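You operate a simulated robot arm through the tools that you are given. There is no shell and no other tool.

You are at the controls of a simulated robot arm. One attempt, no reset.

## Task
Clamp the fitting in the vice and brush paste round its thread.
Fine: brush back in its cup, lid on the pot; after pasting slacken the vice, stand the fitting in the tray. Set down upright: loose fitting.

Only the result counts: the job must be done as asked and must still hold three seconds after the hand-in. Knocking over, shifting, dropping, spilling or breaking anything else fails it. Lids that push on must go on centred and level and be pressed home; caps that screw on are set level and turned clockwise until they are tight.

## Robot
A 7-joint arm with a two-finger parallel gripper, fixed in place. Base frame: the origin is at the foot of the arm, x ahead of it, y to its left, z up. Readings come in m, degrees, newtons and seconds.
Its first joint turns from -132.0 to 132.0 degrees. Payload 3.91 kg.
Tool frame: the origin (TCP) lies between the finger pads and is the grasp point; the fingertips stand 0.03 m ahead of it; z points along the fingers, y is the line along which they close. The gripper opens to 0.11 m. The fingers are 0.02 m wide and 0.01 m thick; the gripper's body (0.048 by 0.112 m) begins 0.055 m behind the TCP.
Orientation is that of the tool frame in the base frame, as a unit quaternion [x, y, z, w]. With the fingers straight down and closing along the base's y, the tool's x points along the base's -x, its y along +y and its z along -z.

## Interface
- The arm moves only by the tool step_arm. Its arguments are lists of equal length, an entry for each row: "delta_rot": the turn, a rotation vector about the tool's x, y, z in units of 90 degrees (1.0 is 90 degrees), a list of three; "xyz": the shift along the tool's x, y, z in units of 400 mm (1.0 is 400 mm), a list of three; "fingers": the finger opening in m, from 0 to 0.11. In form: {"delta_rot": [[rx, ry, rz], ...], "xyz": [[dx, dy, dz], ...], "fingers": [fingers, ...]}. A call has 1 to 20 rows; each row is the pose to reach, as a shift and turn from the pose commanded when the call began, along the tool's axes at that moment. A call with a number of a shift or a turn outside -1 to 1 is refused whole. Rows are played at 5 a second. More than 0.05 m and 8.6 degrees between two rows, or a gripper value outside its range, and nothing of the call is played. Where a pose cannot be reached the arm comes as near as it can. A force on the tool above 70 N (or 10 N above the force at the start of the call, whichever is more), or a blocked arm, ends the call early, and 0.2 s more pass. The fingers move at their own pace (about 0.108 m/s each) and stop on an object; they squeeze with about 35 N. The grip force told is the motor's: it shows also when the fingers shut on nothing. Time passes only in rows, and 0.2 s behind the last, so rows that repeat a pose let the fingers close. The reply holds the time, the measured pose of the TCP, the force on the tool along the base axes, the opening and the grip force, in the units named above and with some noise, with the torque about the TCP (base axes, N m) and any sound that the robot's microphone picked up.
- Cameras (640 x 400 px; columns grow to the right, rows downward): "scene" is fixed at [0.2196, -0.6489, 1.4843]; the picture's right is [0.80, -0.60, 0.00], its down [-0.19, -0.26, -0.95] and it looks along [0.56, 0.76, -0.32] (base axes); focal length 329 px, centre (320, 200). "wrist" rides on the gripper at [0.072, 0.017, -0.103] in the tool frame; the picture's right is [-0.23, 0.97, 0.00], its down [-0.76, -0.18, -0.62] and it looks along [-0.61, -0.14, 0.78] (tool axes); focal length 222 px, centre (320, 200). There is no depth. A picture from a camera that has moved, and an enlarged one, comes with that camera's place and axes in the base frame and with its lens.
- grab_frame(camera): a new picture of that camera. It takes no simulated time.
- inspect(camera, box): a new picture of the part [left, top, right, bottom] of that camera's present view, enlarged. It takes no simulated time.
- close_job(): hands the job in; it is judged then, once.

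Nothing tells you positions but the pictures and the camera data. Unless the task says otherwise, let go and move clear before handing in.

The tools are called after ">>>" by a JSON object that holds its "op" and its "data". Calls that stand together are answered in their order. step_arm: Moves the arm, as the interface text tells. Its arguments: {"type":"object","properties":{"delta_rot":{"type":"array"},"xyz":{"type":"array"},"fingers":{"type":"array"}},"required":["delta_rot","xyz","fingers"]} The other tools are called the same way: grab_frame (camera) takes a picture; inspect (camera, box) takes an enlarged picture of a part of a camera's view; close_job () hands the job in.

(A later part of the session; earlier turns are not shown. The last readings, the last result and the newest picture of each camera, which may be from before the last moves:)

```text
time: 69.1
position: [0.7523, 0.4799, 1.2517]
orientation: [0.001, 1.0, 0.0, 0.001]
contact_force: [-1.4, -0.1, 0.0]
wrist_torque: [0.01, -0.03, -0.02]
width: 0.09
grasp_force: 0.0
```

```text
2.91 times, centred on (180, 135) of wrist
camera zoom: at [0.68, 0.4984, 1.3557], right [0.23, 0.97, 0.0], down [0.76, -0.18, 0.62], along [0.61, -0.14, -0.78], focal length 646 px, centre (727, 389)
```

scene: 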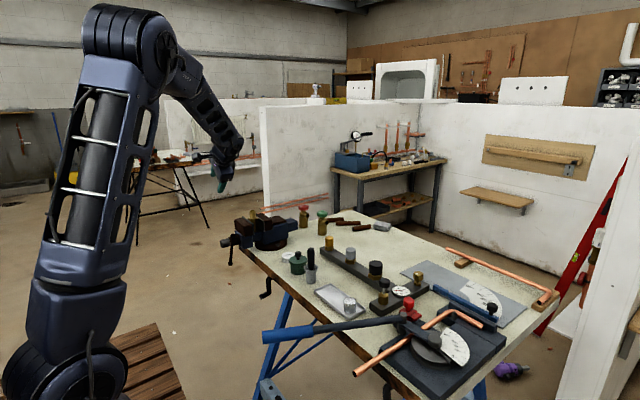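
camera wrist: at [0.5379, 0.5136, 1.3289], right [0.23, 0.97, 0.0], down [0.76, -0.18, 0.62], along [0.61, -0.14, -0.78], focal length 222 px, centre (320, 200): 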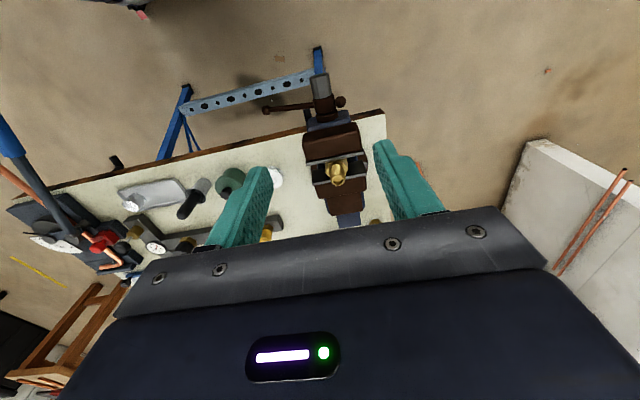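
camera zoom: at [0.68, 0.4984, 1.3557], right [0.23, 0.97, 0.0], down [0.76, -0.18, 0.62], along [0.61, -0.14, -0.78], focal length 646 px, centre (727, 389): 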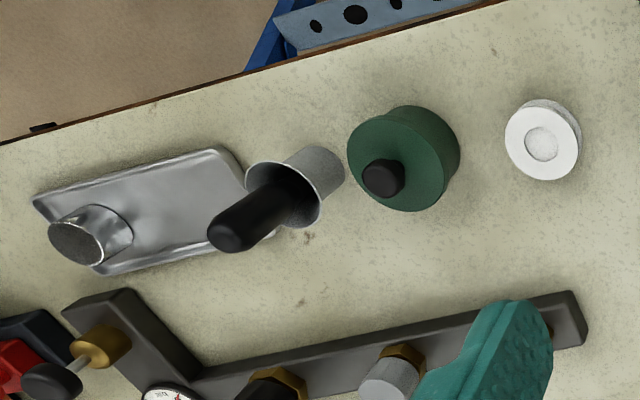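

The hex is now held between both jaw plates, with its axis at about (0.739, 0.4956), thread about 26 mm in diameter and top at z≈1.024. Next I'll move over the pot, cup and tray to locate them precisely.

>>> {"op": "step_arm", "data": {"delta_rot": [[0, 0, 0], [0, 0, 0], [0, 0, 0], [0, 0, 0], [0, 0, 0], [0, 0, 0], [0, 0, 0]], "xyz": [[0, -0.1, 0.03], [0, -0.2, 0.06], [0, -0.3, 0.1], [0, -0.4, 0.14], [0, -0.5, 0.18], [0, -0.6, 0.22], [0, -0.7, 0.25]], "fingers": [0.09, 0.09, 0.09, 0.09, 0.09, 0.09, 0.09]}}

>>> {"op": "grab_frame", "data": {"camera": "wrist"}}

>>> {"op": "inspect", "data": {"camera": "wrist", "box": [200, 0, 440, 150]}}

```text
time: 70.7
position: [0.7502, 0.2005, 1.1507]
orientation: [0.001, 1.0, 0.0, 0.001]
contact_force: [-1.0, 0.5, 0.0]
wrist_torque: [0.0, 0.01, 0.02]
width: 0.0901
grasp_force: 0.0
```

```text
taken
camera wrist: at [0.6793, 0.2175, 1.255], right [0.23, 0.97, 0.0], down [0.76, -0.18, 0.62], along [0.61, -0.14, -0.78], focal length 222 px, centre (320, 200)
```

wrist: 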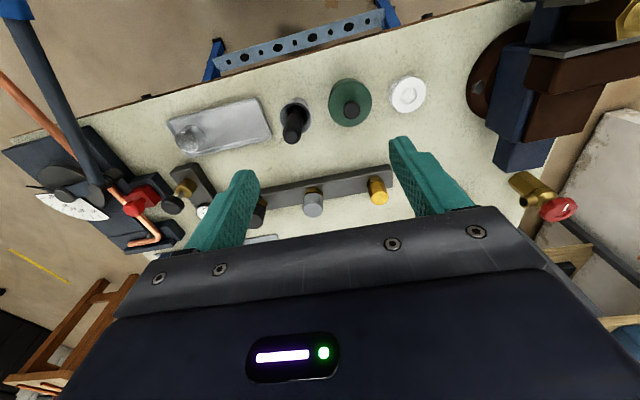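

```text
2.67 times, centred on (320, 75) of wrist
camera zoom: at [0.6793, 0.2175, 1.255], right [0.23, 0.97, 0.0], down [0.76, -0.18, 0.62], along [0.61, -0.14, -0.78], focal length 592 px, centre (320, 533)
```

zoom: 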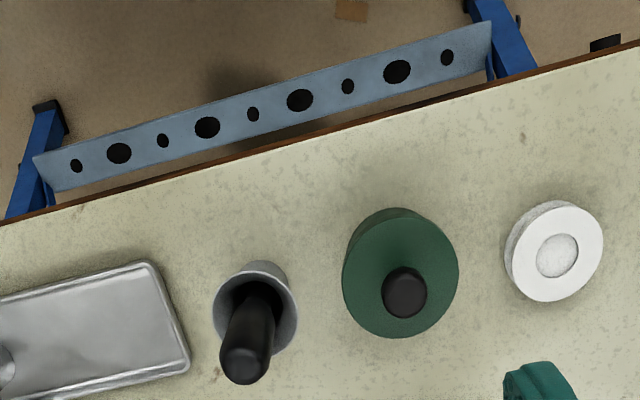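

I place the pot axis at about (0.782, 0.239), with the lid top at z≈0.911 and knob top at z≈0.936. The cup is at about (0.778, 0.158), with the brush handle top at z≈0.982. I'll go above the lid knob now.

>>> {"op": "step_arm", "data": {"delta_rot": [[0, 0, 0], [0, 0, 0], [0, 0, 0], [0, 0, 0]], "xyz": [[-0.03, 0.03, 0.07], [-0.06, 0.06, 0.15], [-0.08, 0.095, 0.23], [-0.08, 0.095, 0.325]], "fingers": [0.06, 0.06, 0.06, 0.06]}}

>>> {"op": "grab_frame", "data": {"camera": "wrist"}}

>>> {"op": "inspect", "data": {"camera": "wrist", "box": [240, 60, 400, 220]}}

>>> {"op": "inspect", "data": {"camera": "scene", "box": [260, 200, 360, 290]}}

```text
time: 71.7
position: [0.7829, 0.2378, 1.0203]
orientation: [0.002, 1.0, 0.0, 0.001]
contact_force: [-0.2, 0.3, 0.1]
wrist_torque: [0.04, 0.0, 0.01]
width: 0.06
grasp_force: 0.0
```

```text
taken
camera wrist: at [0.7119, 0.256, 1.1249], right [0.23, 0.97, 0.0], down [0.76, -0.18, 0.62], along [0.61, -0.14, -0.78], focal length 222 px, centre (320, 200)
```

wrist: 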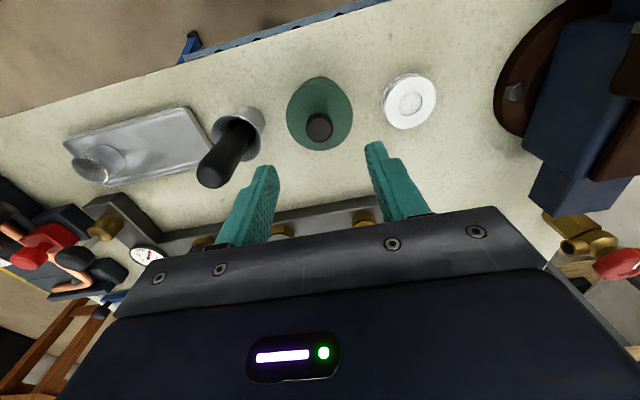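

```text
2.50 times, centred on (320, 140) of wrist
camera zoom: at [0.7119, 0.256, 1.1249], right [0.23, 0.97, 0.0], down [0.76, -0.18, 0.62], along [0.61, -0.14, -0.78], focal length 555 px, centre (320, 350)
```

zoom: 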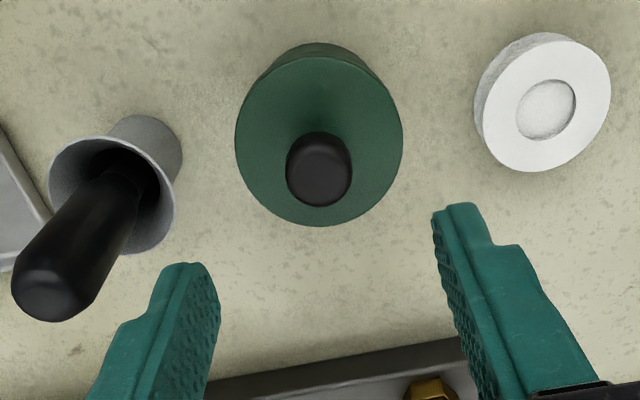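

```text
4.44 times, centred on (310, 245) of scene
camera zoom: at [0.2196, -0.6489, 1.4843], right [0.8, -0.6, 0.0], down [-0.19, -0.26, -0.95], along [0.56, 0.76, -0.32], focal length 1461 px, centre (364, 0)
```

zoom: 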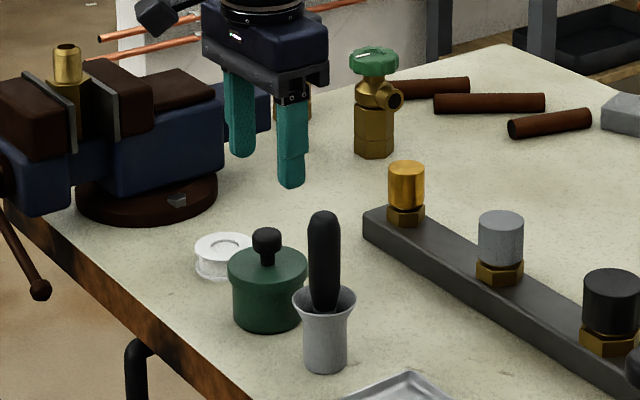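

>>> {"op": "step_arm", "data": {"delta_rot": [[0, 0, 0], [0, 0, 0], [0, 0, 0], [0, 0, 0], [0, 0, 0], [0, 0, 0], [0, 0, 0]], "xyz": [[0.0025, 0.0025, 0.06], [0.0025, 0.0025, 0.12], [0.0025, 0.0025, 0.185], [0.0025, 0.0025, 0.185], [0.0025, 0.0025, 0.185], [0.0025, 0.0025, 0.185], [0.0025, 0.0025, 0.185]], "fingers": [0.06, 0.06, 0.06, 0.06, 0.01, 0.01, 0.01]}}

>>> {"op": "inspect", "data": {"camera": "wrist", "box": [240, 60, 400, 220]}}

>>> {"op": "inspect", "data": {"camera": "scene", "box": [260, 200, 360, 290]}}

```text
time: 73.3
position: [0.7821, 0.239, 0.9482]
orientation: [0.001, 1.0, 0.0, 0.001]
contact_force: [-0.3, -0.7, 0.9]
wrist_torque: [-0.02, 0.02, 0.02]
width: 0.0219
grasp_force: 34.8
heard: snap
```

```text
2.50 times, centred on (320, 140) of wrist
camera zoom: at [0.7107, 0.2575, 1.0511], right [0.23, 0.97, 0.0], down [0.76, -0.18, 0.62], along [0.61, -0.14, -0.78], focal length 555 px, centre (320, 350)
```

zoom: 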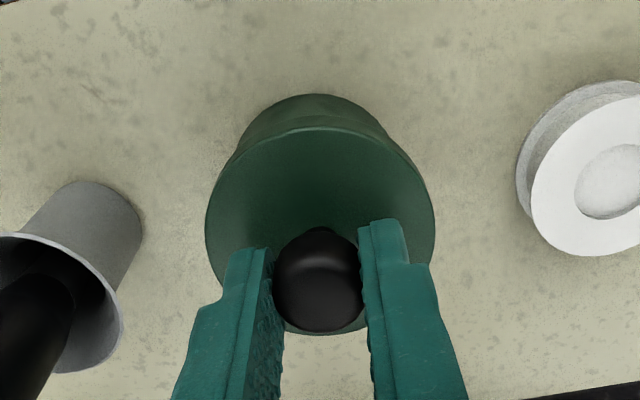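

```text
4.44 times, centred on (310, 245) of scene
camera zoom: at [0.2196, -0.6489, 1.4843], right [0.8, -0.6, 0.0], down [-0.19, -0.26, -0.95], along [0.56, 0.76, -0.32], focal length 1461 px, centre (364, 0)
```

zoom: 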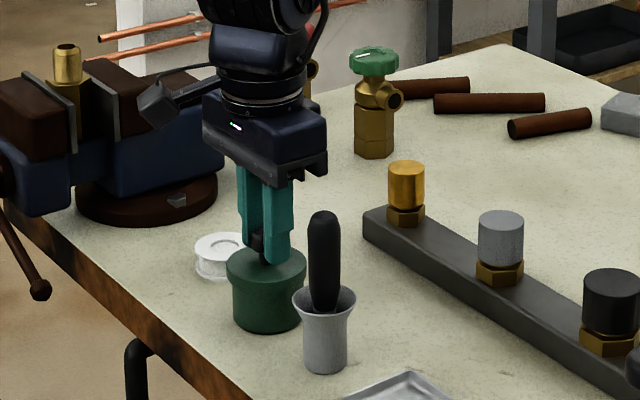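

The knob is gripped at 22 mm and a snap was heard. I'll lift the lid straight up slowly.

>>> {"op": "step_arm", "data": {"delta_rot": [[0, 0, 0], [0, 0, 0], [0, 0, 0], [0, 0, 0], [0, 0, 0], [0, 0, 0], [0, 0, 0]], "xyz": [[0, 0, -0.01], [0, 0, -0.025], [0, 0, -0.05], [0, 0, -0.1], [0, 0, -0.15], [0, 0, -0.2], [0, 0, -0.25]], "fingers": [0.01, 0.01, 0.01, 0.01, 0.01, 0.01, 0.01]}}

>>> {"op": "inspect", "data": {"camera": "wrist", "box": [200, 0, 440, 200]}}

>>> {"op": "inspect", "data": {"camera": "scene", "box": [260, 200, 360, 290]}}

```text
time: 74.9
position: [0.7825, 0.2397, 1.0466]
orientation: [0.0, 1.0, 0.0, 0.001]
contact_force: [-0.2, -0.3, -0.6]
wrist_torque: [-0.01, 0.03, 0.01]
width: 0.022
grasp_force: 35.1
```

```text
2.00 times, centred on (320, 100) of wrist
camera zoom: at [0.7115, 0.2572, 1.1514], right [0.23, 0.97, 0.0], down [0.76, -0.18, 0.62], along [0.61, -0.14, -0.78], focal length 444 px, centre (320, 400)
```

zoom: 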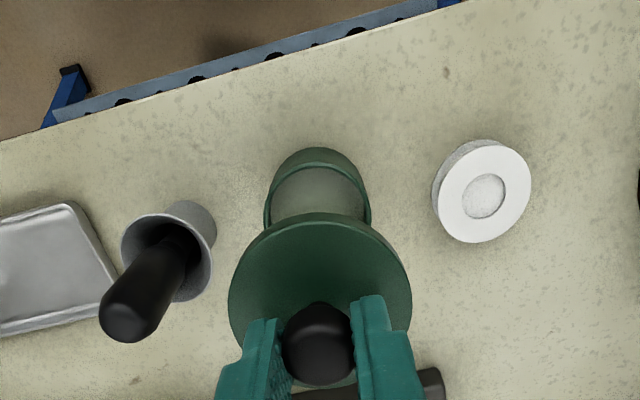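

```text
4.44 times, centred on (310, 245) of scene
camera zoom: at [0.2196, -0.6489, 1.4843], right [0.8, -0.6, 0.0], down [-0.19, -0.26, -0.95], along [0.56, 0.76, -0.32], focal length 1461 px, centre (364, 0)
```

zoom: 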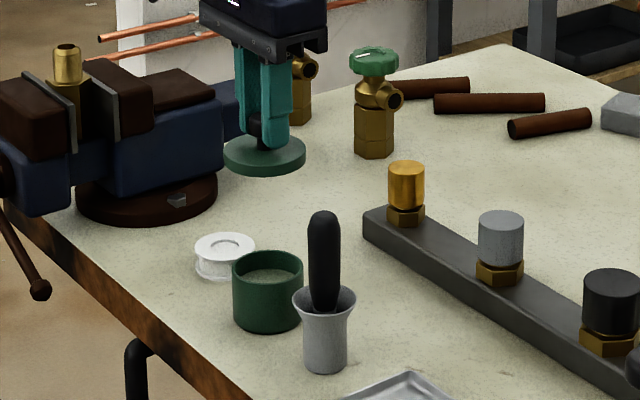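

The lid is off and the paste is visible in the pot. I'll set the lid down on the clear bench behind the pot, at about (0.862, 0.27).

>>> {"op": "step_arm", "data": {"delta_rot": [[0, 0, 0], [0, 0, 0], [0, 0, 0], [0, 0, 0], [0, 0, 0], [0, 0, 0], [0, 0, 0]], "xyz": [[-0.05, 0.02, 0], [-0.1, 0.04, 0], [-0.15, 0.06, 0], [-0.2, 0.0775, 0], [-0.2, 0.0775, 0.1], [-0.2, 0.0775, 0.2], [-0.2, 0.0775, 0.28]], "fingers": [0.01, 0.01, 0.01, 0.01, 0.01, 0.01, 0.01]}}

>>> {"op": "inspect", "data": {"camera": "wrist", "box": [200, 0, 440, 200]}}

>>> {"op": "inspect", "data": {"camera": "scene", "box": [260, 200, 360, 290]}}

```text
time: 76.5
position: [0.8628, 0.2701, 0.9362]
orientation: [0.002, 1.0, 0.0, 0.002]
contact_force: [0.4, -0.9, -0.1]
wrist_torque: [-0.03, 0.02, 0.02]
width: 0.022
grasp_force: 35.4
```

```text
2.00 times, centred on (320, 100) of wrist
camera zoom: at [0.7918, 0.2876, 1.04], right [0.23, 0.97, 0.0], down [0.76, -0.18, 0.63], along [0.61, -0.14, -0.78], focal length 444 px, centre (320, 400)
```

zoom: 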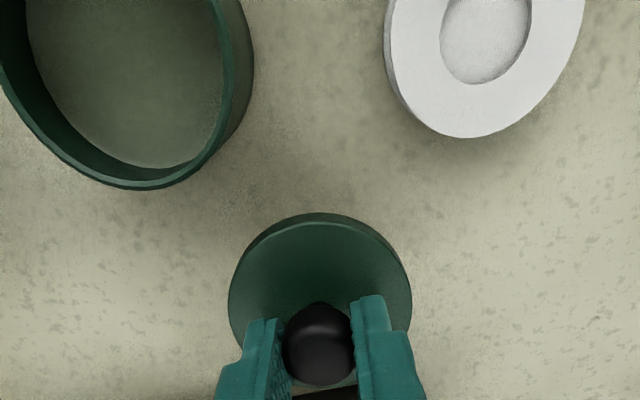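

```text
4.44 times, centred on (310, 245) of scene
camera zoom: at [0.2196, -0.6489, 1.4843], right [0.8, -0.6, 0.0], down [-0.19, -0.26, -0.95], along [0.56, 0.76, -0.32], focal length 1461 px, centre (364, 0)
```

zoom: 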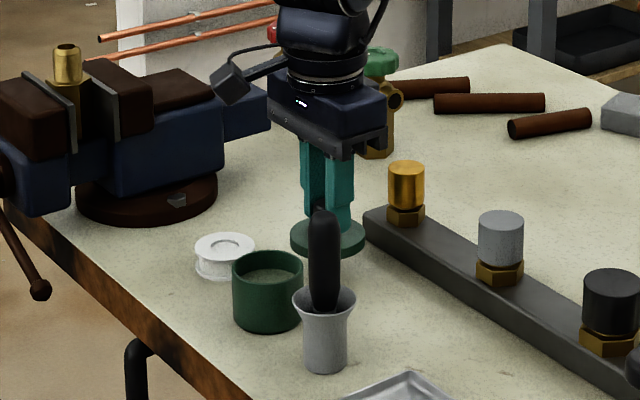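

>>> {"op": "step_arm", "data": {"delta_rot": [[0, 0, 0], [0, 0, 0], [0, 0, 0], [0, 0, 0]], "xyz": [[0, 0, 0.02], [0, 0, 0.035], [0, 0, 0.045], [0, 0, 0.05]], "fingers": [0.01, 0.01, 0.01, 0.01]}}

>>> {"op": "inspect", "data": {"camera": "scene", "box": [285, 220, 345, 270]}}

```text
time: 77.5
position: [0.863, 0.2691, 0.9157]
orientation: [0.001, 1.0, 0.0, 0.002]
contact_force: [-0.4, -0.5, -0.6]
wrist_torque: [0.02, 0.03, -0.02]
width: 0.0223
grasp_force: 35.3
```

```text
8.00 times, centred on (315, 245) of scene
camera zoom: at [0.2196, -0.6489, 1.4843], right [0.8, -0.6, 0.0], down [-0.19, -0.26, -0.95], along [0.56, 0.76, -0.32], focal length 2630 px, centre (360, -160)
```

zoom: 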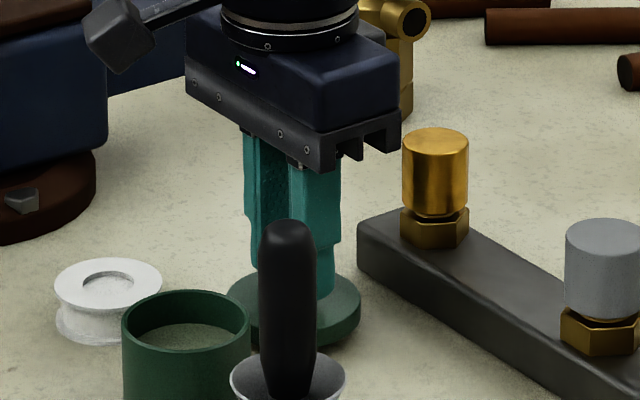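

>>> {"op": "step_arm", "data": {"delta_rot": [[0, 0, 0], [0, 0, 0], [0, 0, 0]], "xyz": [[0, 0, 0.004], [0, 0, 0.008], [0, 0, 0.0125]], "fingers": [0.01, 0.01, 0.01]}}

>>> {"op": "inspect", "data": {"camera": "scene", "box": [285, 220, 345, 270]}}

```text
time: 78.3
position: [0.8634, 0.2694, 0.9099]
orientation: [0.001, 1.0, 0.0, 0.001]
contact_force: [-0.2, 0.3, -1.7]
wrist_torque: [0.01, -0.02, -0.01]
width: 0.0218
grasp_force: 35.0
```

```text
8.00 times, centred on (315, 245) of scene
camera zoom: at [0.2196, -0.6489, 1.4843], right [0.8, -0.6, 0.0], down [-0.19, -0.26, -0.95], along [0.56, 0.76, -0.32], focal length 2630 px, centre (360, -160)
```

zoom: 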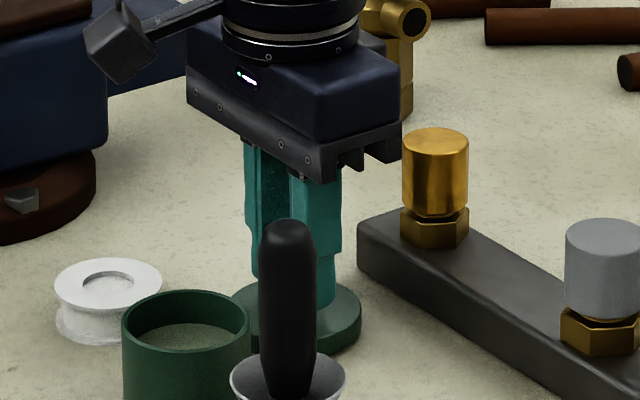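

>>> {"op": "step_arm", "data": {"delta_rot": [[0, 0, 0], [0, 0, 0], [0, 0, 0]], "xyz": [[0, 0, 0.004], [0, 0, 0.008], [0, 0, 0.01]], "fingers": [0.01, 0.01, 0.01]}}

>>> {"op": "inspect", "data": {"camera": "wrist", "box": [240, 60, 400, 220]}}

```text
time: 79.1
position: [0.8626, 0.2694, 0.9072]
orientation: [0.002, 1.0, -0.001, 0.001]
contact_force: [-2.2, -2.1, 7.7]
wrist_torque: [-0.05, 0.15, 0.0]
width: 0.022
grasp_force: 34.9
```

```text
2.50 times, centred on (320, 140) of wrist
camera zoom: at [0.7918, 0.2879, 1.0109], right [0.23, 0.97, 0.0], down [0.76, -0.18, 0.62], along [0.61, -0.14, -0.78], focal length 555 px, centre (320, 350)
```

zoom: 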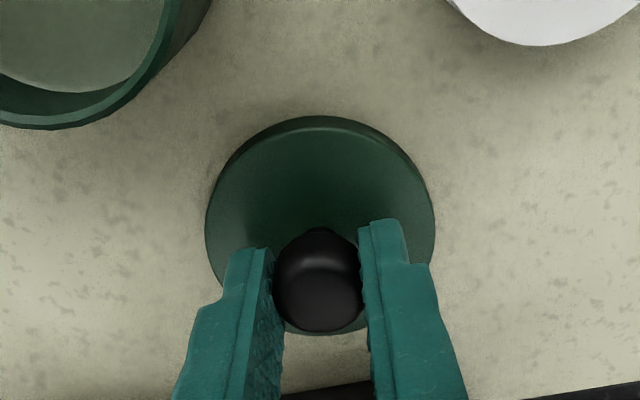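

Contact came at TCP z≈0.9075, so the lid is on the bench. I'll release and rise, then move over to the brush.

>>> {"op": "step_arm", "data": {"delta_rot": [[0, 0, 0], [0, 0, 0], [0, 0, 0], [0, 0, 0], [0, 0, 0], [0, 0, 0], [0, 0, 0]], "xyz": [[0, 0, -0.003], [0, 0, -0.003], [0, 0, -0.003], [0, 0, -0.08], [0, 0, -0.18], [0, 0, -0.28], [0, 0, -0.38]], "fingers": [0.05, 0.05, 0.05, 0.05, 0.05, 0.05, 0.05]}}

>>> {"op": "grab_frame", "data": {"camera": "wrist"}}

>>> {"op": "inspect", "data": {"camera": "scene", "box": [260, 200, 360, 290]}}

```text
time: 80.7
position: [0.863, 0.2696, 1.0587]
orientation: [0.001, 1.0, 0.0, 0.002]
contact_force: [0.3, -0.2, -0.2]
wrist_torque: [0.02, 0.05, 0.0]
width: 0.05
grasp_force: 0.0
```

```text
taken
camera wrist: at [0.7917, 0.288, 1.1626], right [0.23, 0.97, 0.0], down [0.76, -0.18, 0.62], along [0.61, -0.14, -0.78], focal length 222 px, centre (320, 200)
```

wrist: 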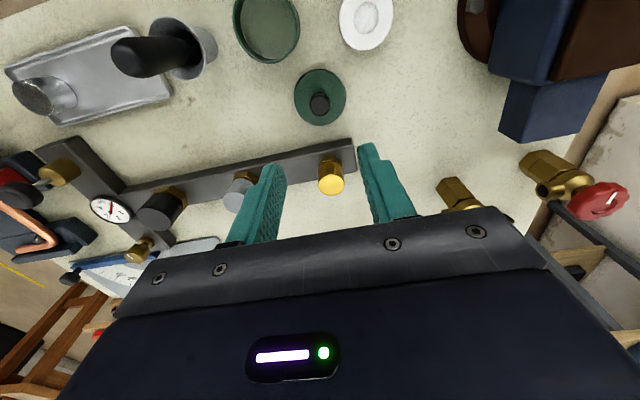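

```text
4.44 times, centred on (310, 245) of scene
camera zoom: at [0.2196, -0.6489, 1.4843], right [0.8, -0.6, 0.0], down [-0.19, -0.26, -0.95], along [0.56, 0.76, -0.32], focal length 1461 px, centre (364, 0)
```

zoom: 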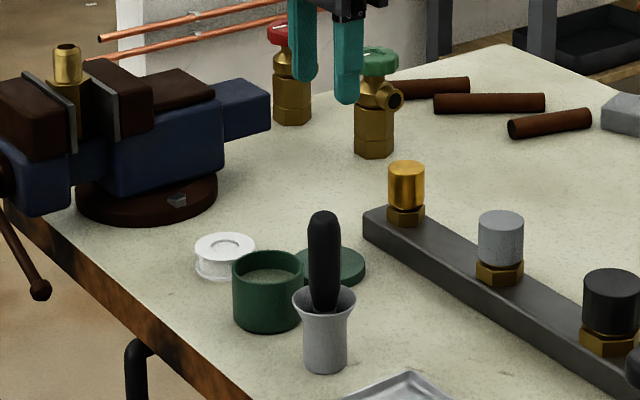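

The lid is sitting level on the bench. I'll move above the brush handle now.

>>> {"op": "step_arm", "data": {"delta_rot": [[0, 0, 0], [0, 0, 0], [0, 0, 0], [0, 0, 0]], "xyz": [[0.05, -0.07, -0.03], [0.1, -0.14, -0.06], [0.155, -0.21, -0.075], [0.2075, -0.2825, -0.075]], "fingers": [0.06, 0.06, 0.06, 0.06]}}

>>> {"op": "inspect", "data": {"camera": "wrist", "box": [220, 20, 420, 220]}}

>>> {"op": "grab_frame", "data": {"camera": "wrist"}}

```text
time: 81.7
position: [0.7798, 0.1585, 1.0872]
orientation: [0.001, 1.0, 0.0, 0.001]
contact_force: [0.5, 1.0, -1.1]
wrist_torque: [-0.05, -0.02, 0.03]
width: 0.06
grasp_force: 0.1
```

```text
2.00 times, centred on (320, 120) of wrist
camera zoom: at [0.7083, 0.1755, 1.1916], right [0.23, 0.97, 0.0], down [0.76, -0.18, 0.62], along [0.61, -0.14, -0.78], focal length 444 px, centre (320, 360)
```

zoom: 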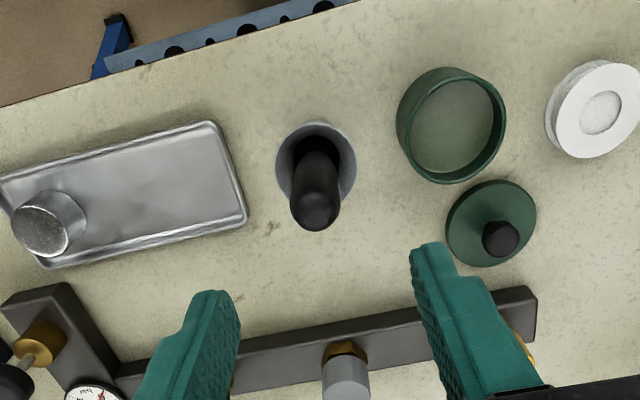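

```text
taken
camera wrist: at [0.7083, 0.1755, 1.1916], right [0.23, 0.97, 0.0], down [0.76, -0.18, 0.62], along [0.61, -0.14, -0.78], focal length 222 px, centre (320, 200)
```

wrist: 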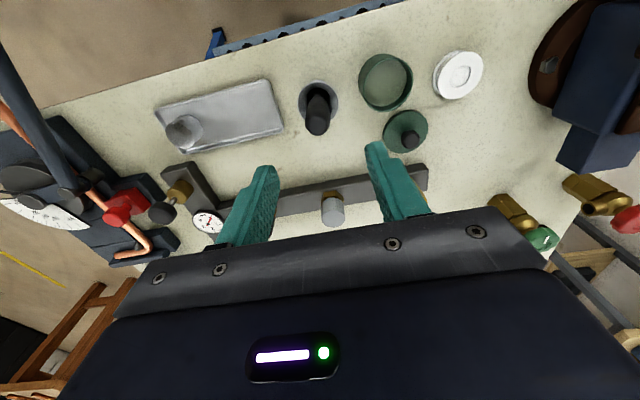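

>>> {"op": "step_arm", "data": {"delta_rot": [[0, 0, 0], [0, 0, 0], [0, 0, 0], [0, 0, 0], [0, 0, 0]], "xyz": [[-0.004, -0.005, 0.08], [-0.004, -0.005, 0.16], [-0.004, -0.005, 0.24], [-0.004, -0.005, 0.31], [-0.004, -0.005, 0.31]], "fingers": [0.06, 0.06, 0.06, 0.06, 0.06]}}

>>> {"op": "inspect", "data": {"camera": "wrist", "box": [220, 40, 420, 230]}}

>>> {"op": "inspect", "data": {"camera": "scene", "box": [270, 220, 350, 290]}}

```text
time: 82.9
position: [0.7798, 0.1543, 0.9641]
orientation: [0.001, 1.0, -0.001, 0.001]
contact_force: [-0.1, -0.4, 0.7]
wrist_torque: [0.01, -0.02, 0.02]
width: 0.0603
grasp_force: 0.1
```

```text
2.11 times, centred on (320, 135) of wrist
camera zoom: at [0.7092, 0.1734, 1.0685], right [0.23, 0.97, 0.0], down [0.76, -0.18, 0.62], along [0.61, -0.14, -0.78], focal length 468 px, centre (320, 337)
```

zoom: 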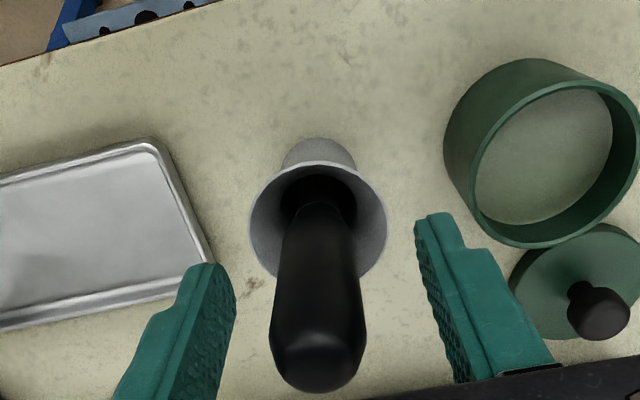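

```text
5.71 times, centred on (310, 255) of scene
camera zoom: at [0.2196, -0.6489, 1.4843], right [0.8, -0.6, 0.0], down [-0.19, -0.26, -0.95], along [0.56, 0.76, -0.32], focal length 1879 px, centre (377, -114)
```

zoom: 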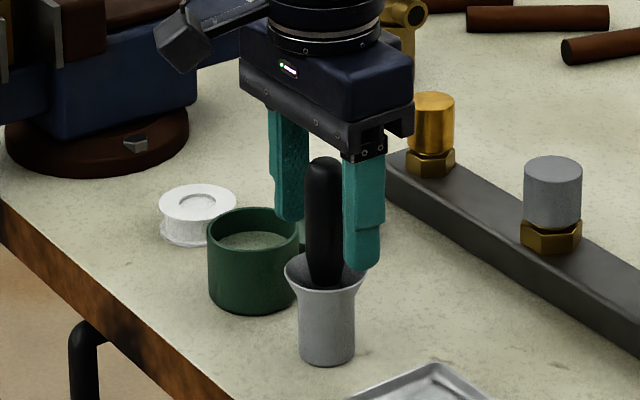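

>>> {"op": "step_arm", "data": {"delta_rot": [[0, 0, 0], [0, 0, 0], [0, 0, 0]], "xyz": [[0, 0, 0], [0, 0, 0], [0, 0, 0]], "fingers": [0.01, 0.01, 0.01]}}

>>> {"op": "step_arm", "data": {"delta_rot": [[0, 0, 0], [0, 0, 0], [0, 0, 0], [0, 0, 0], [0, 0, 0], [0, 0, 0]], "xyz": [[0, 0, -0.03], [0, 0, -0.08], [0, 0, -0.14], [0, 0, -0.2], [0, 0, -0.26], [0, 0, -0.32]], "fingers": [0.01, 0.01, 0.01, 0.01, 0.01, 0.01]}}

>>> {"op": "inspect", "data": {"camera": "scene", "box": [270, 200, 350, 270]}}

>>> {"op": "inspect", "data": {"camera": "wrist", "box": [220, 40, 420, 230]}}

```text
time: 83.7
position: [0.7802, 0.1549, 0.9649]
orientation: [0.001, 1.0, -0.001, 0.001]
contact_force: [0.6, 0.2, 0.7]
wrist_torque: [0.01, 0.0, 0.03]
width: 0.0231
grasp_force: 35.1
```

```text
time: 85.1
position: [0.7806, 0.1539, 1.0926]
orientation: [0.002, 1.0, -0.001, -0.001]
contact_force: [0.4, 0.7, -0.3]
wrist_torque: [-0.01, 0.03, 0.03]
width: 0.0233
grasp_force: 34.5
```

```text
5.71 times, centred on (310, 235) of scene
camera zoom: at [0.2196, -0.6489, 1.4843], right [0.8, -0.6, 0.0], down [-0.19, -0.26, -0.95], along [0.56, 0.76, -0.32], focal length 1879 px, centre (377, 0)
```

zoom: 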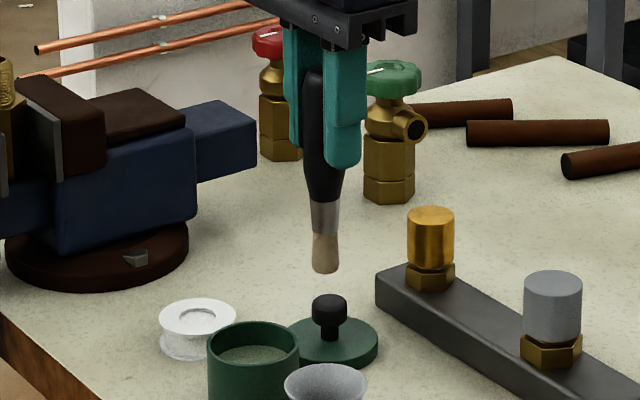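

```text
2.11 times, centred on (320, 135) of wrist
camera zoom: at [0.7096, 0.1727, 1.1964], right [0.23, 0.97, 0.0], down [0.76, -0.18, 0.62], along [0.61, -0.14, -0.78], focal length 468 px, centre (320, 337)
```

zoom: 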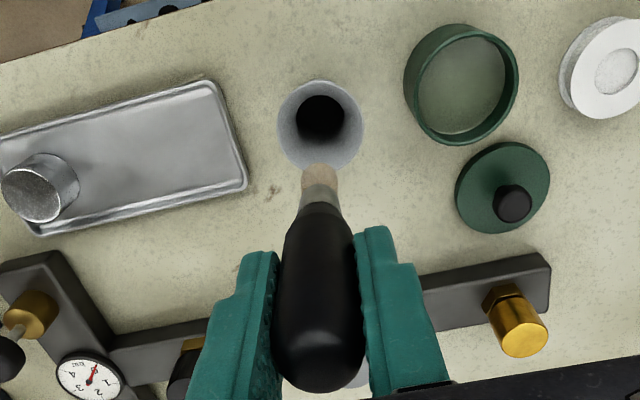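

The brush is out and hanging straight, with its tip about 0.101 m below the TCP and bristles about 15 mm wide and 24 mm long. Next I'll move over the pot and dip.

>>> {"op": "step_arm", "data": {"delta_rot": [[0, 0, 0], [0, 0, 0], [0, 0, 0], [0, 0, 0], [0, 0, 0], [0, 0, 0]], "xyz": [[0, 0.07, 0], [0, 0.14, 0], [-0.001, 0.21, 0], [-0.001, 0.21, 0.08], [-0.001, 0.21, 0.16], [-0.001, 0.21, 0.22]], "fingers": [0.01, 0.01, 0.01, 0.01, 0.01, 0.01]}}

>>> {"op": "inspect", "data": {"camera": "scene", "box": [270, 210, 350, 280]}}

>>> {"op": "inspect", "data": {"camera": "wrist", "box": [220, 40, 420, 230]}}

```text
time: 86.5
position: [0.7811, 0.2388, 1.0044]
orientation: [0.001, 1.0, 0.0, 0.001]
contact_force: [-0.6, -1.0, -0.6]
wrist_torque: [0.0, -0.04, -0.02]
width: 0.0232
grasp_force: 35.0
```

```text
5.71 times, centred on (310, 245) of scene
camera zoom: at [0.2196, -0.6489, 1.4843], right [0.8, -0.6, 0.0], down [-0.19, -0.26, -0.95], along [0.56, 0.76, -0.32], focal length 1879 px, centre (377, -57)
```

zoom: 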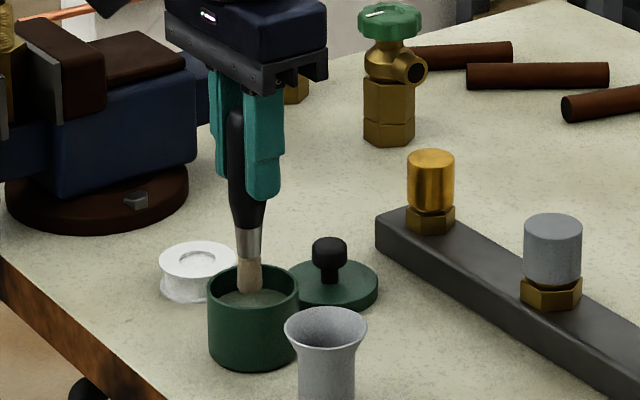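

```text
2.11 times, centred on (320, 135) of wrist
camera zoom: at [0.7101, 0.2576, 1.108], right [0.23, 0.97, 0.0], down [0.76, -0.18, 0.62], along [0.61, -0.14, -0.78], focal length 468 px, centre (320, 337)
```

zoom: 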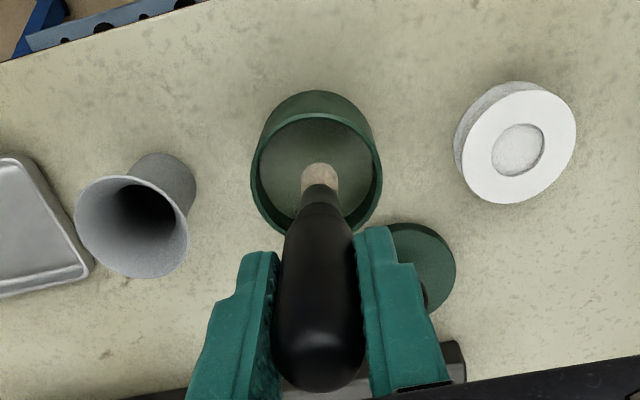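

>>> {"op": "step_arm", "data": {"delta_rot": [[0, 0, 0], [0, 0, 0], [0, 0, 0], [0, 0, 0]], "xyz": [[0, 0, 0.015], [0, 0, 0.03], [0, 0, 0.045], [0, 0, 0.058]], "fingers": [0.01, 0.01, 0.01, 0.01]}}

>>> {"op": "inspect", "data": {"camera": "scene", "box": [285, 235, 325, 270]}}

>>> {"op": "inspect", "data": {"camera": "wrist", "box": [220, 40, 420, 230]}}

```text
time: 87.5
position: [0.7806, 0.2397, 0.9845]
orientation: [0.002, 1.0, 0.001, 0.002]
contact_force: [2.8, -0.2, 29.2]
wrist_torque: [-0.02, -0.15, -0.03]
width: 0.0236
grasp_force: 35.0
```

```text
11.43 times, centred on (305, 252) of scene
camera zoom: at [0.2196, -0.6489, 1.4843], right [0.8, -0.6, 0.0], down [-0.19, -0.26, -0.95], along [0.56, 0.76, -0.32], focal length 3758 px, centre (491, -400)
```

zoom: 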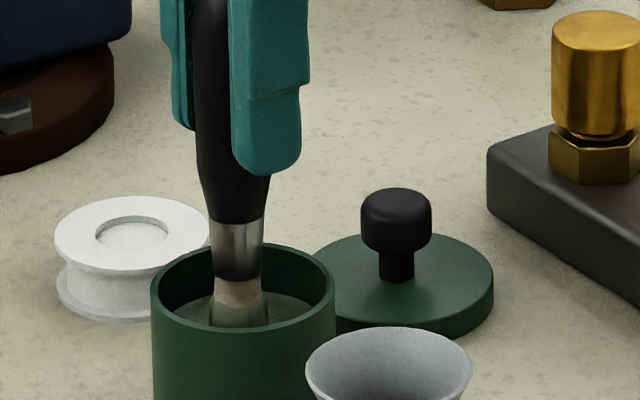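

```text
2.11 times, centred on (320, 135) of wrist
camera zoom: at [0.7104, 0.2575, 1.0875], right [0.23, 0.97, 0.0], down [0.76, -0.18, 0.63], along [0.61, -0.14, -0.78], focal length 468 px, centre (320, 337)
```

zoom: 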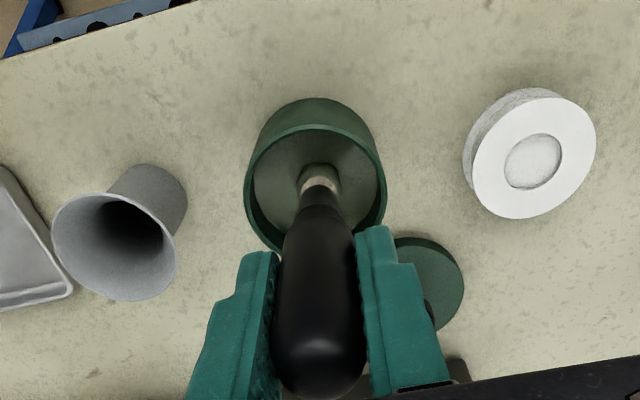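

The bristles are in the paste and touching bottom (29 N). I'll ease up a few millimetres, stir gently to load the brush, then lift out.

>>> {"op": "step_arm", "data": {"delta_rot": [[0, 0, 0], [0, 0, 0], [0, 0, 0], [0, 0, 0], [0, 0, 0], [0, 0, 0], [0, 0, 0]], "xyz": [[0, 0, -0.015], [0.012, 0, -0.015], [0, 0.012, -0.015], [-0.012, 0, -0.015], [0, -0.012, -0.015], [0.012, 0, -0.015], [0, 0, -0.015]], "fingers": [0.01, 0.01, 0.01, 0.01, 0.01, 0.01, 0.01]}}

>>> {"op": "step_arm", "data": {"delta_rot": [[0, 0, 0], [0, 0, 0], [0, 0, 0], [0, 0, 0], [0, 0, 0], [0, 0, 0]], "xyz": [[0, 0, -0.04], [0, 0, -0.09], [0, 0, -0.15], [0, 0, -0.22], [0, 0, -0.3], [0, 0, -0.38]], "fingers": [0.01, 0.01, 0.01, 0.01, 0.01, 0.01]}}

>>> {"op": "inspect", "data": {"camera": "scene", "box": [270, 190, 350, 260]}}

>>> {"op": "inspect", "data": {"camera": "wrist", "box": [220, 40, 420, 230]}}

```text
time: 89.1
position: [0.7814, 0.2387, 0.9867]
orientation: [0.001, 1.0, 0.0, 0.001]
contact_force: [0.2, -0.2, -0.1]
wrist_torque: [-0.05, -0.02, -0.03]
width: 0.0235
grasp_force: 35.0
```

```text
time: 90.5
position: [0.7816, 0.2396, 1.1397]
orientation: [0.001, 1.0, -0.001, 0.001]
contact_force: [0.3, 0.2, -1.1]
wrist_torque: [-0.03, 0.04, 0.01]
width: 0.0236
grasp_force: 35.5
```

```text
5.71 times, centred on (310, 225) of scene
camera zoom: at [0.2196, -0.6489, 1.4843], right [0.8, -0.6, 0.0], down [-0.19, -0.26, -0.95], along [0.56, 0.76, -0.32], focal length 1879 px, centre (377, 57)
```

zoom: 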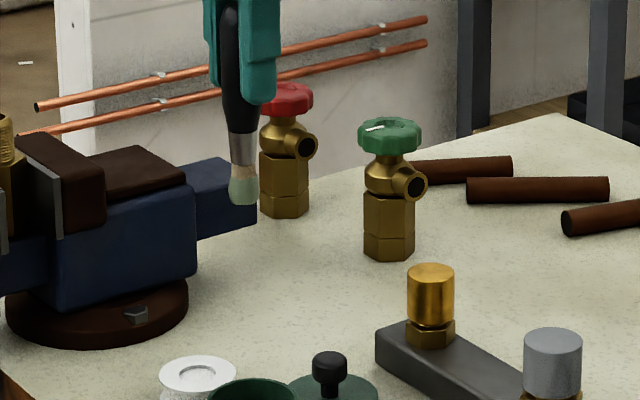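

```text
2.11 times, centred on (320, 135) of wrist
camera zoom: at [0.7099, 0.2574, 1.2437], right [0.23, 0.97, 0.0], down [0.76, -0.18, 0.62], along [0.61, -0.14, -0.78], focal length 468 px, centre (320, 337)
```

zoom: 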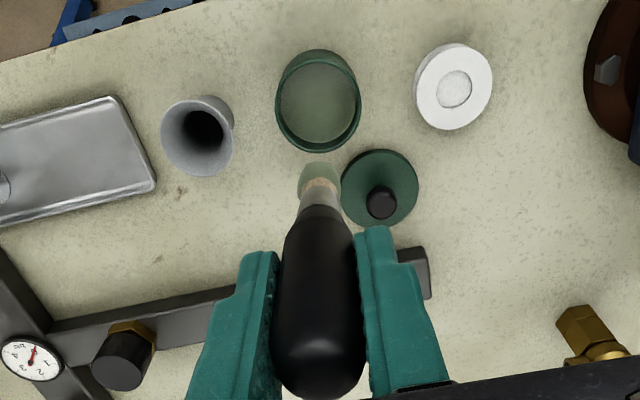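

The brush tip is loaded with paste. I'll move it beside the thread on the −y side, tip at about z=0.996, without touching yet.

>>> {"op": "step_arm", "data": {"delta_rot": [[0, 0, 0], [0, 0, 0], [0, 0, 0], [0, 0, 0], [0, 0, 0], [0, 0, 0], [0, 0, 0], [0, 0, 0]], "xyz": [[0.0175, 0.094, 0], [0.035, 0.188, 0], [0.0525, 0.282, 0], [0.07, 0.376, 0], [0.0875, 0.47, 0], [0.105, 0.562, 0], [0.105, 0.562, 0.06], [0.105, 0.562, 0.1075]], "fingers": [0.01, 0.01, 0.01, 0.01, 0.01, 0.01, 0.01, 0.01]}}

>>> {"op": "inspect", "data": {"camera": "scene", "box": [235, 195, 295, 245]}}

>>> {"op": "inspect", "data": {"camera": "wrist", "box": [240, 40, 400, 220]}}

```text
time: 92.3
position: [0.7405, 0.4644, 1.0965]
orientation: [0.001, 1.0, 0.0, 0.001]
contact_force: [-0.5, 0.2, -0.5]
wrist_torque: [0.01, -0.01, -0.04]
width: 0.0234
grasp_force: 34.8
```

```text
8.00 times, centred on (265, 220) of scene
camera zoom: at [0.2196, -0.6489, 1.4843], right [0.8, -0.6, 0.0], down [-0.19, -0.26, -0.95], along [0.56, 0.76, -0.32], focal length 2630 px, centre (760, 40)
```

zoom: 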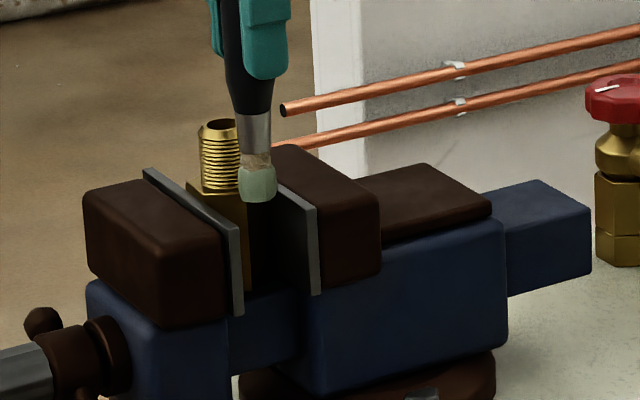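

```text
2.22 times, centred on (320, 130) of wrist
camera zoom: at [0.6683, 0.482, 1.2007], right [0.23, 0.97, 0.0], down [0.76, -0.18, 0.62], along [0.61, -0.14, -0.78], focal length 494 px, centre (320, 356)
```

zoom: 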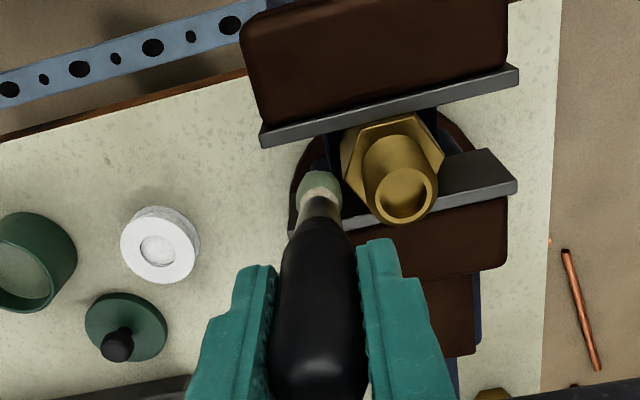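

>>> {"op": "step_arm", "data": {"delta_rot": [[0, 0, 0], [0, 0, 0], [0, 0, 0]], "xyz": [[0.002, 0.01, -0.0075], [0.002, 0.018, -0.0075], [0.002, 0.0235, -0.0075]], "fingers": [0.01, 0.01, 0.01]}}

>>> {"op": "inspect", "data": {"camera": "scene", "box": [245, 200, 285, 230]}}

>>> {"op": "inspect", "data": {"camera": "wrist", "box": [290, 70, 390, 150]}}

```text
time: 93.1
position: [0.7395, 0.4733, 1.0988]
orientation: [0.002, 1.0, -0.001, 0.002]
contact_force: [-0.7, 0.6, -0.5]
wrist_torque: [0.03, 0.0, 0.03]
width: 0.0229
grasp_force: 35.4
```

```text
13.33 times, centred on (265, 215) of scene
camera zoom: at [0.2196, -0.6489, 1.4843], right [0.8, -0.6, 0.0], down [-0.19, -0.26, -0.95], along [0.56, 0.76, -0.32], focal length 4384 px, centre (1053, 0)
```

zoom: 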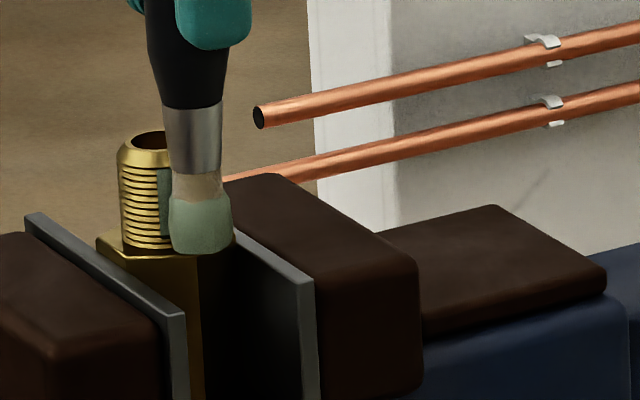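

```text
5.00 times, centred on (340, 110) of wrist
camera zoom: at [0.6681, 0.4912, 1.2031], right [0.23, 0.97, 0.0], down [0.76, -0.18, 0.62], along [0.61, -0.14, -0.78], focal length 1111 px, centre (220, 650)
```

zoom: 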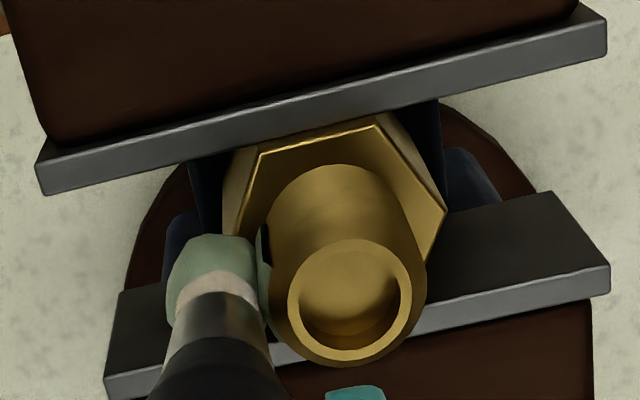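

Paste is already transferring onto the near side of the thread, with no measurable force. I'll now orbit the brush round the thread, the first half via the back-jaw side.

>>> {"op": "step_arm", "data": {"delta_rot": [[0, 0, 0], [0, 0, 0], [0, 0, 0], [0, 0, 0], [0, 0, 0], [0, 0, 0], [0, 0, 0], [0, 0, 0], [0, 0, 0], [0, 0, 0], [0, 0, 0], [0, 0, 0], [0, 0, 0], [0, 0, 0], [0, 0, 0], [0, 0, 0], [0, 0, 0], [0, 0, 0], [0, 0, 0], [0, 0, 0]], "xyz": [[-0.0073, 0.0044, -0.004], [-0.0151, 0.0063, -0.004], [-0.0225, 0.0093, -0.004], [-0.0294, 0.0135, -0.004], [-0.0355, 0.0188, -0.004], [-0.0407, 0.0249, -0.004], [-0.0449, 0.0317, -0.004], [-0.048, 0.0392, -0.004], [-0.0499, 0.047, -0.004], [-0.0505, 0.055, -0.004], [-0.0499, 0.063, -0.004], [-0.048, 0.0708, -0.004], [-0.0449, 0.0783, -0.004], [-0.0407, 0.0851, -0.004], [-0.0355, 0.0912, -0.004], [-0.0294, 0.0965, -0.004], [-0.0225, 0.1007, -0.004], [-0.0151, 0.1037, -0.004], [-0.0073, 0.1056, -0.004], [0.00075, 0.10625, -0.004]], "fingers": [0.01, 0.01, 0.01, 0.01, 0.01, 0.01, 0.01, 0.01, 0.01, 0.01, 0.01, 0.01, 0.01, 0.01, 0.01, 0.01, 0.01, 0.01, 0.01, 0.01]}}

>>> {"op": "inspect", "data": {"camera": "scene", "box": [245, 200, 285, 230]}}

>>> {"op": "inspect", "data": {"camera": "wrist", "box": [260, 50, 380, 150]}}

```text
time: 97.3
position: [0.7391, 0.5168, 1.1008]
orientation: [0.002, 1.0, 0.0, 0.001]
contact_force: [0.3, 0.7, -0.2]
wrist_torque: [-0.02, -0.02, 0.03]
width: 0.0233
grasp_force: 35.8
```

```text
13.33 times, centred on (265, 215) of scene
camera zoom: at [0.2196, -0.6489, 1.4843], right [0.8, -0.6, 0.0], down [-0.19, -0.26, -0.95], along [0.56, 0.76, -0.32], focal length 4384 px, centre (1053, 0)
```

zoom: 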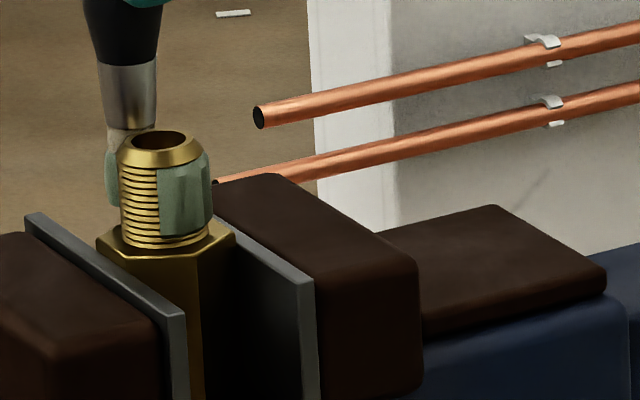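

```text
4.00 times, centred on (320, 100) of wrist
camera zoom: at [0.6678, 0.5345, 1.2044], right [0.23, 0.97, 0.0], down [0.76, -0.18, 0.62], along [0.61, -0.14, -0.78], focal length 888 px, centre (320, 600)
```

zoom: 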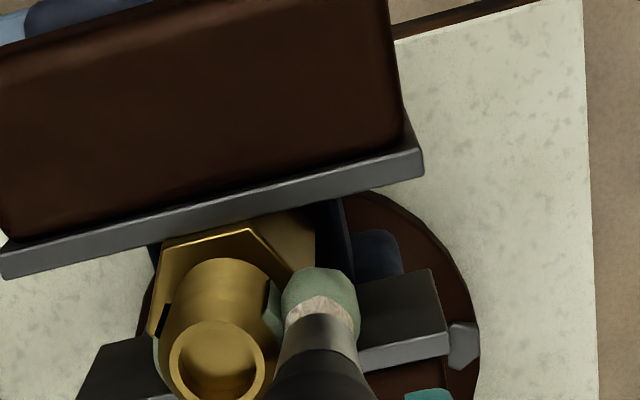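

The paste band follows the brush cleanly. Now the second half of the orbit, via the front-jaw side.

>>> {"op": "step_arm", "data": {"delta_rot": [[0, 0, 0], [0, 0, 0], [0, 0, 0], [0, 0, 0], [0, 0, 0], [0, 0, 0], [0, 0, 0], [0, 0, 0], [0, 0, 0], [0, 0, 0], [0, 0, 0], [0, 0, 0], [0, 0, 0], [0, 0, 0], [0, 0, 0], [0, 0, 0], [0, 0, 0], [0, 0, 0], [0, 0, 0], [0, 0, 0]], "xyz": [[0.008, -0.0006, 0], [0.0158, -0.0025, 0], [0.0233, -0.0056, 0], [0.0301, -0.0098, 0], [0.0362, -0.015, 0], [0.0415, -0.0211, 0], [0.0457, -0.028, 0], [0.0487, -0.0354, 0], [0.0506, -0.0432, 0], [0.05125, -0.05125, 0], [0.0506, -0.0593, 0], [0.0487, -0.0671, 0], [0.0457, -0.0745, 0], [0.0415, -0.0814, 0], [0.0362, -0.0875, 0], [0.0301, -0.0927, 0], [0.0233, -0.0969, 0], [0.0158, -0.1, 0], [0.008, -0.1019, 0], [0, -0.1025, 0]], "fingers": [0.01, 0.01, 0.01, 0.01, 0.01, 0.01, 0.01, 0.01, 0.01, 0.01, 0.01, 0.01, 0.01, 0.01, 0.01, 0.01, 0.01, 0.01, 0.01, 0.01]}}

>>> {"op": "inspect", "data": {"camera": "scene", "box": [245, 200, 285, 230]}}

>>> {"op": "inspect", "data": {"camera": "wrist", "box": [290, 70, 390, 150]}}

```text
time: 101.5
position: [0.739, 0.4746, 1.1003]
orientation: [0.001, 1.0, 0.0, 0.001]
contact_force: [0.2, -1.5, 0.1]
wrist_torque: [-0.1, 0.03, -0.01]
width: 0.0231
grasp_force: 34.9
```

```text
13.33 times, centred on (265, 215) of scene
camera zoom: at [0.2196, -0.6489, 1.4843], right [0.8, -0.6, 0.0], down [-0.19, -0.26, -0.95], along [0.56, 0.76, -0.32], focal length 4384 px, centre (1053, 0)
```

zoom: 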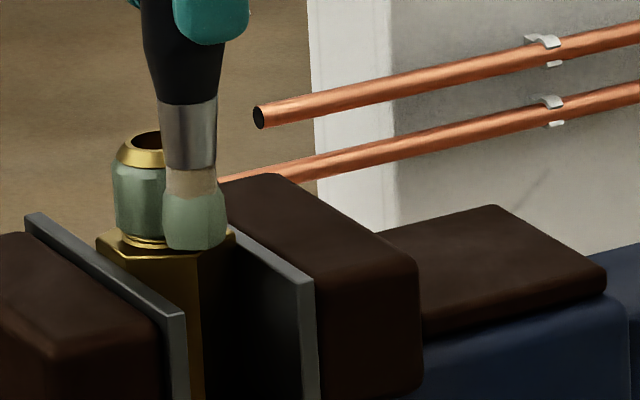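

```text
5.00 times, centred on (340, 110) of wrist
camera zoom: at [0.6679, 0.4925, 1.2043], right [0.23, 0.97, 0.0], down [0.76, -0.18, 0.62], along [0.61, -0.14, -0.78], focal length 1111 px, centre (220, 650)
```

zoom: 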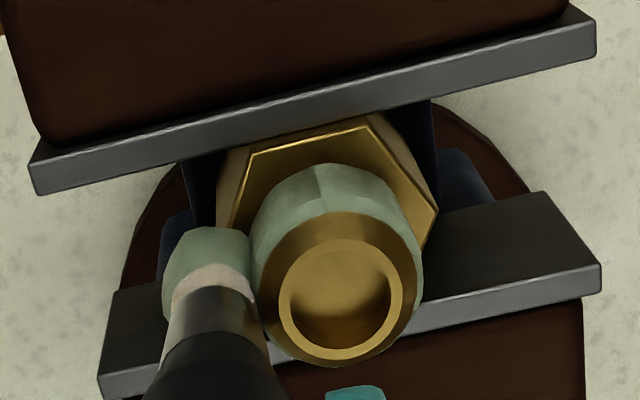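

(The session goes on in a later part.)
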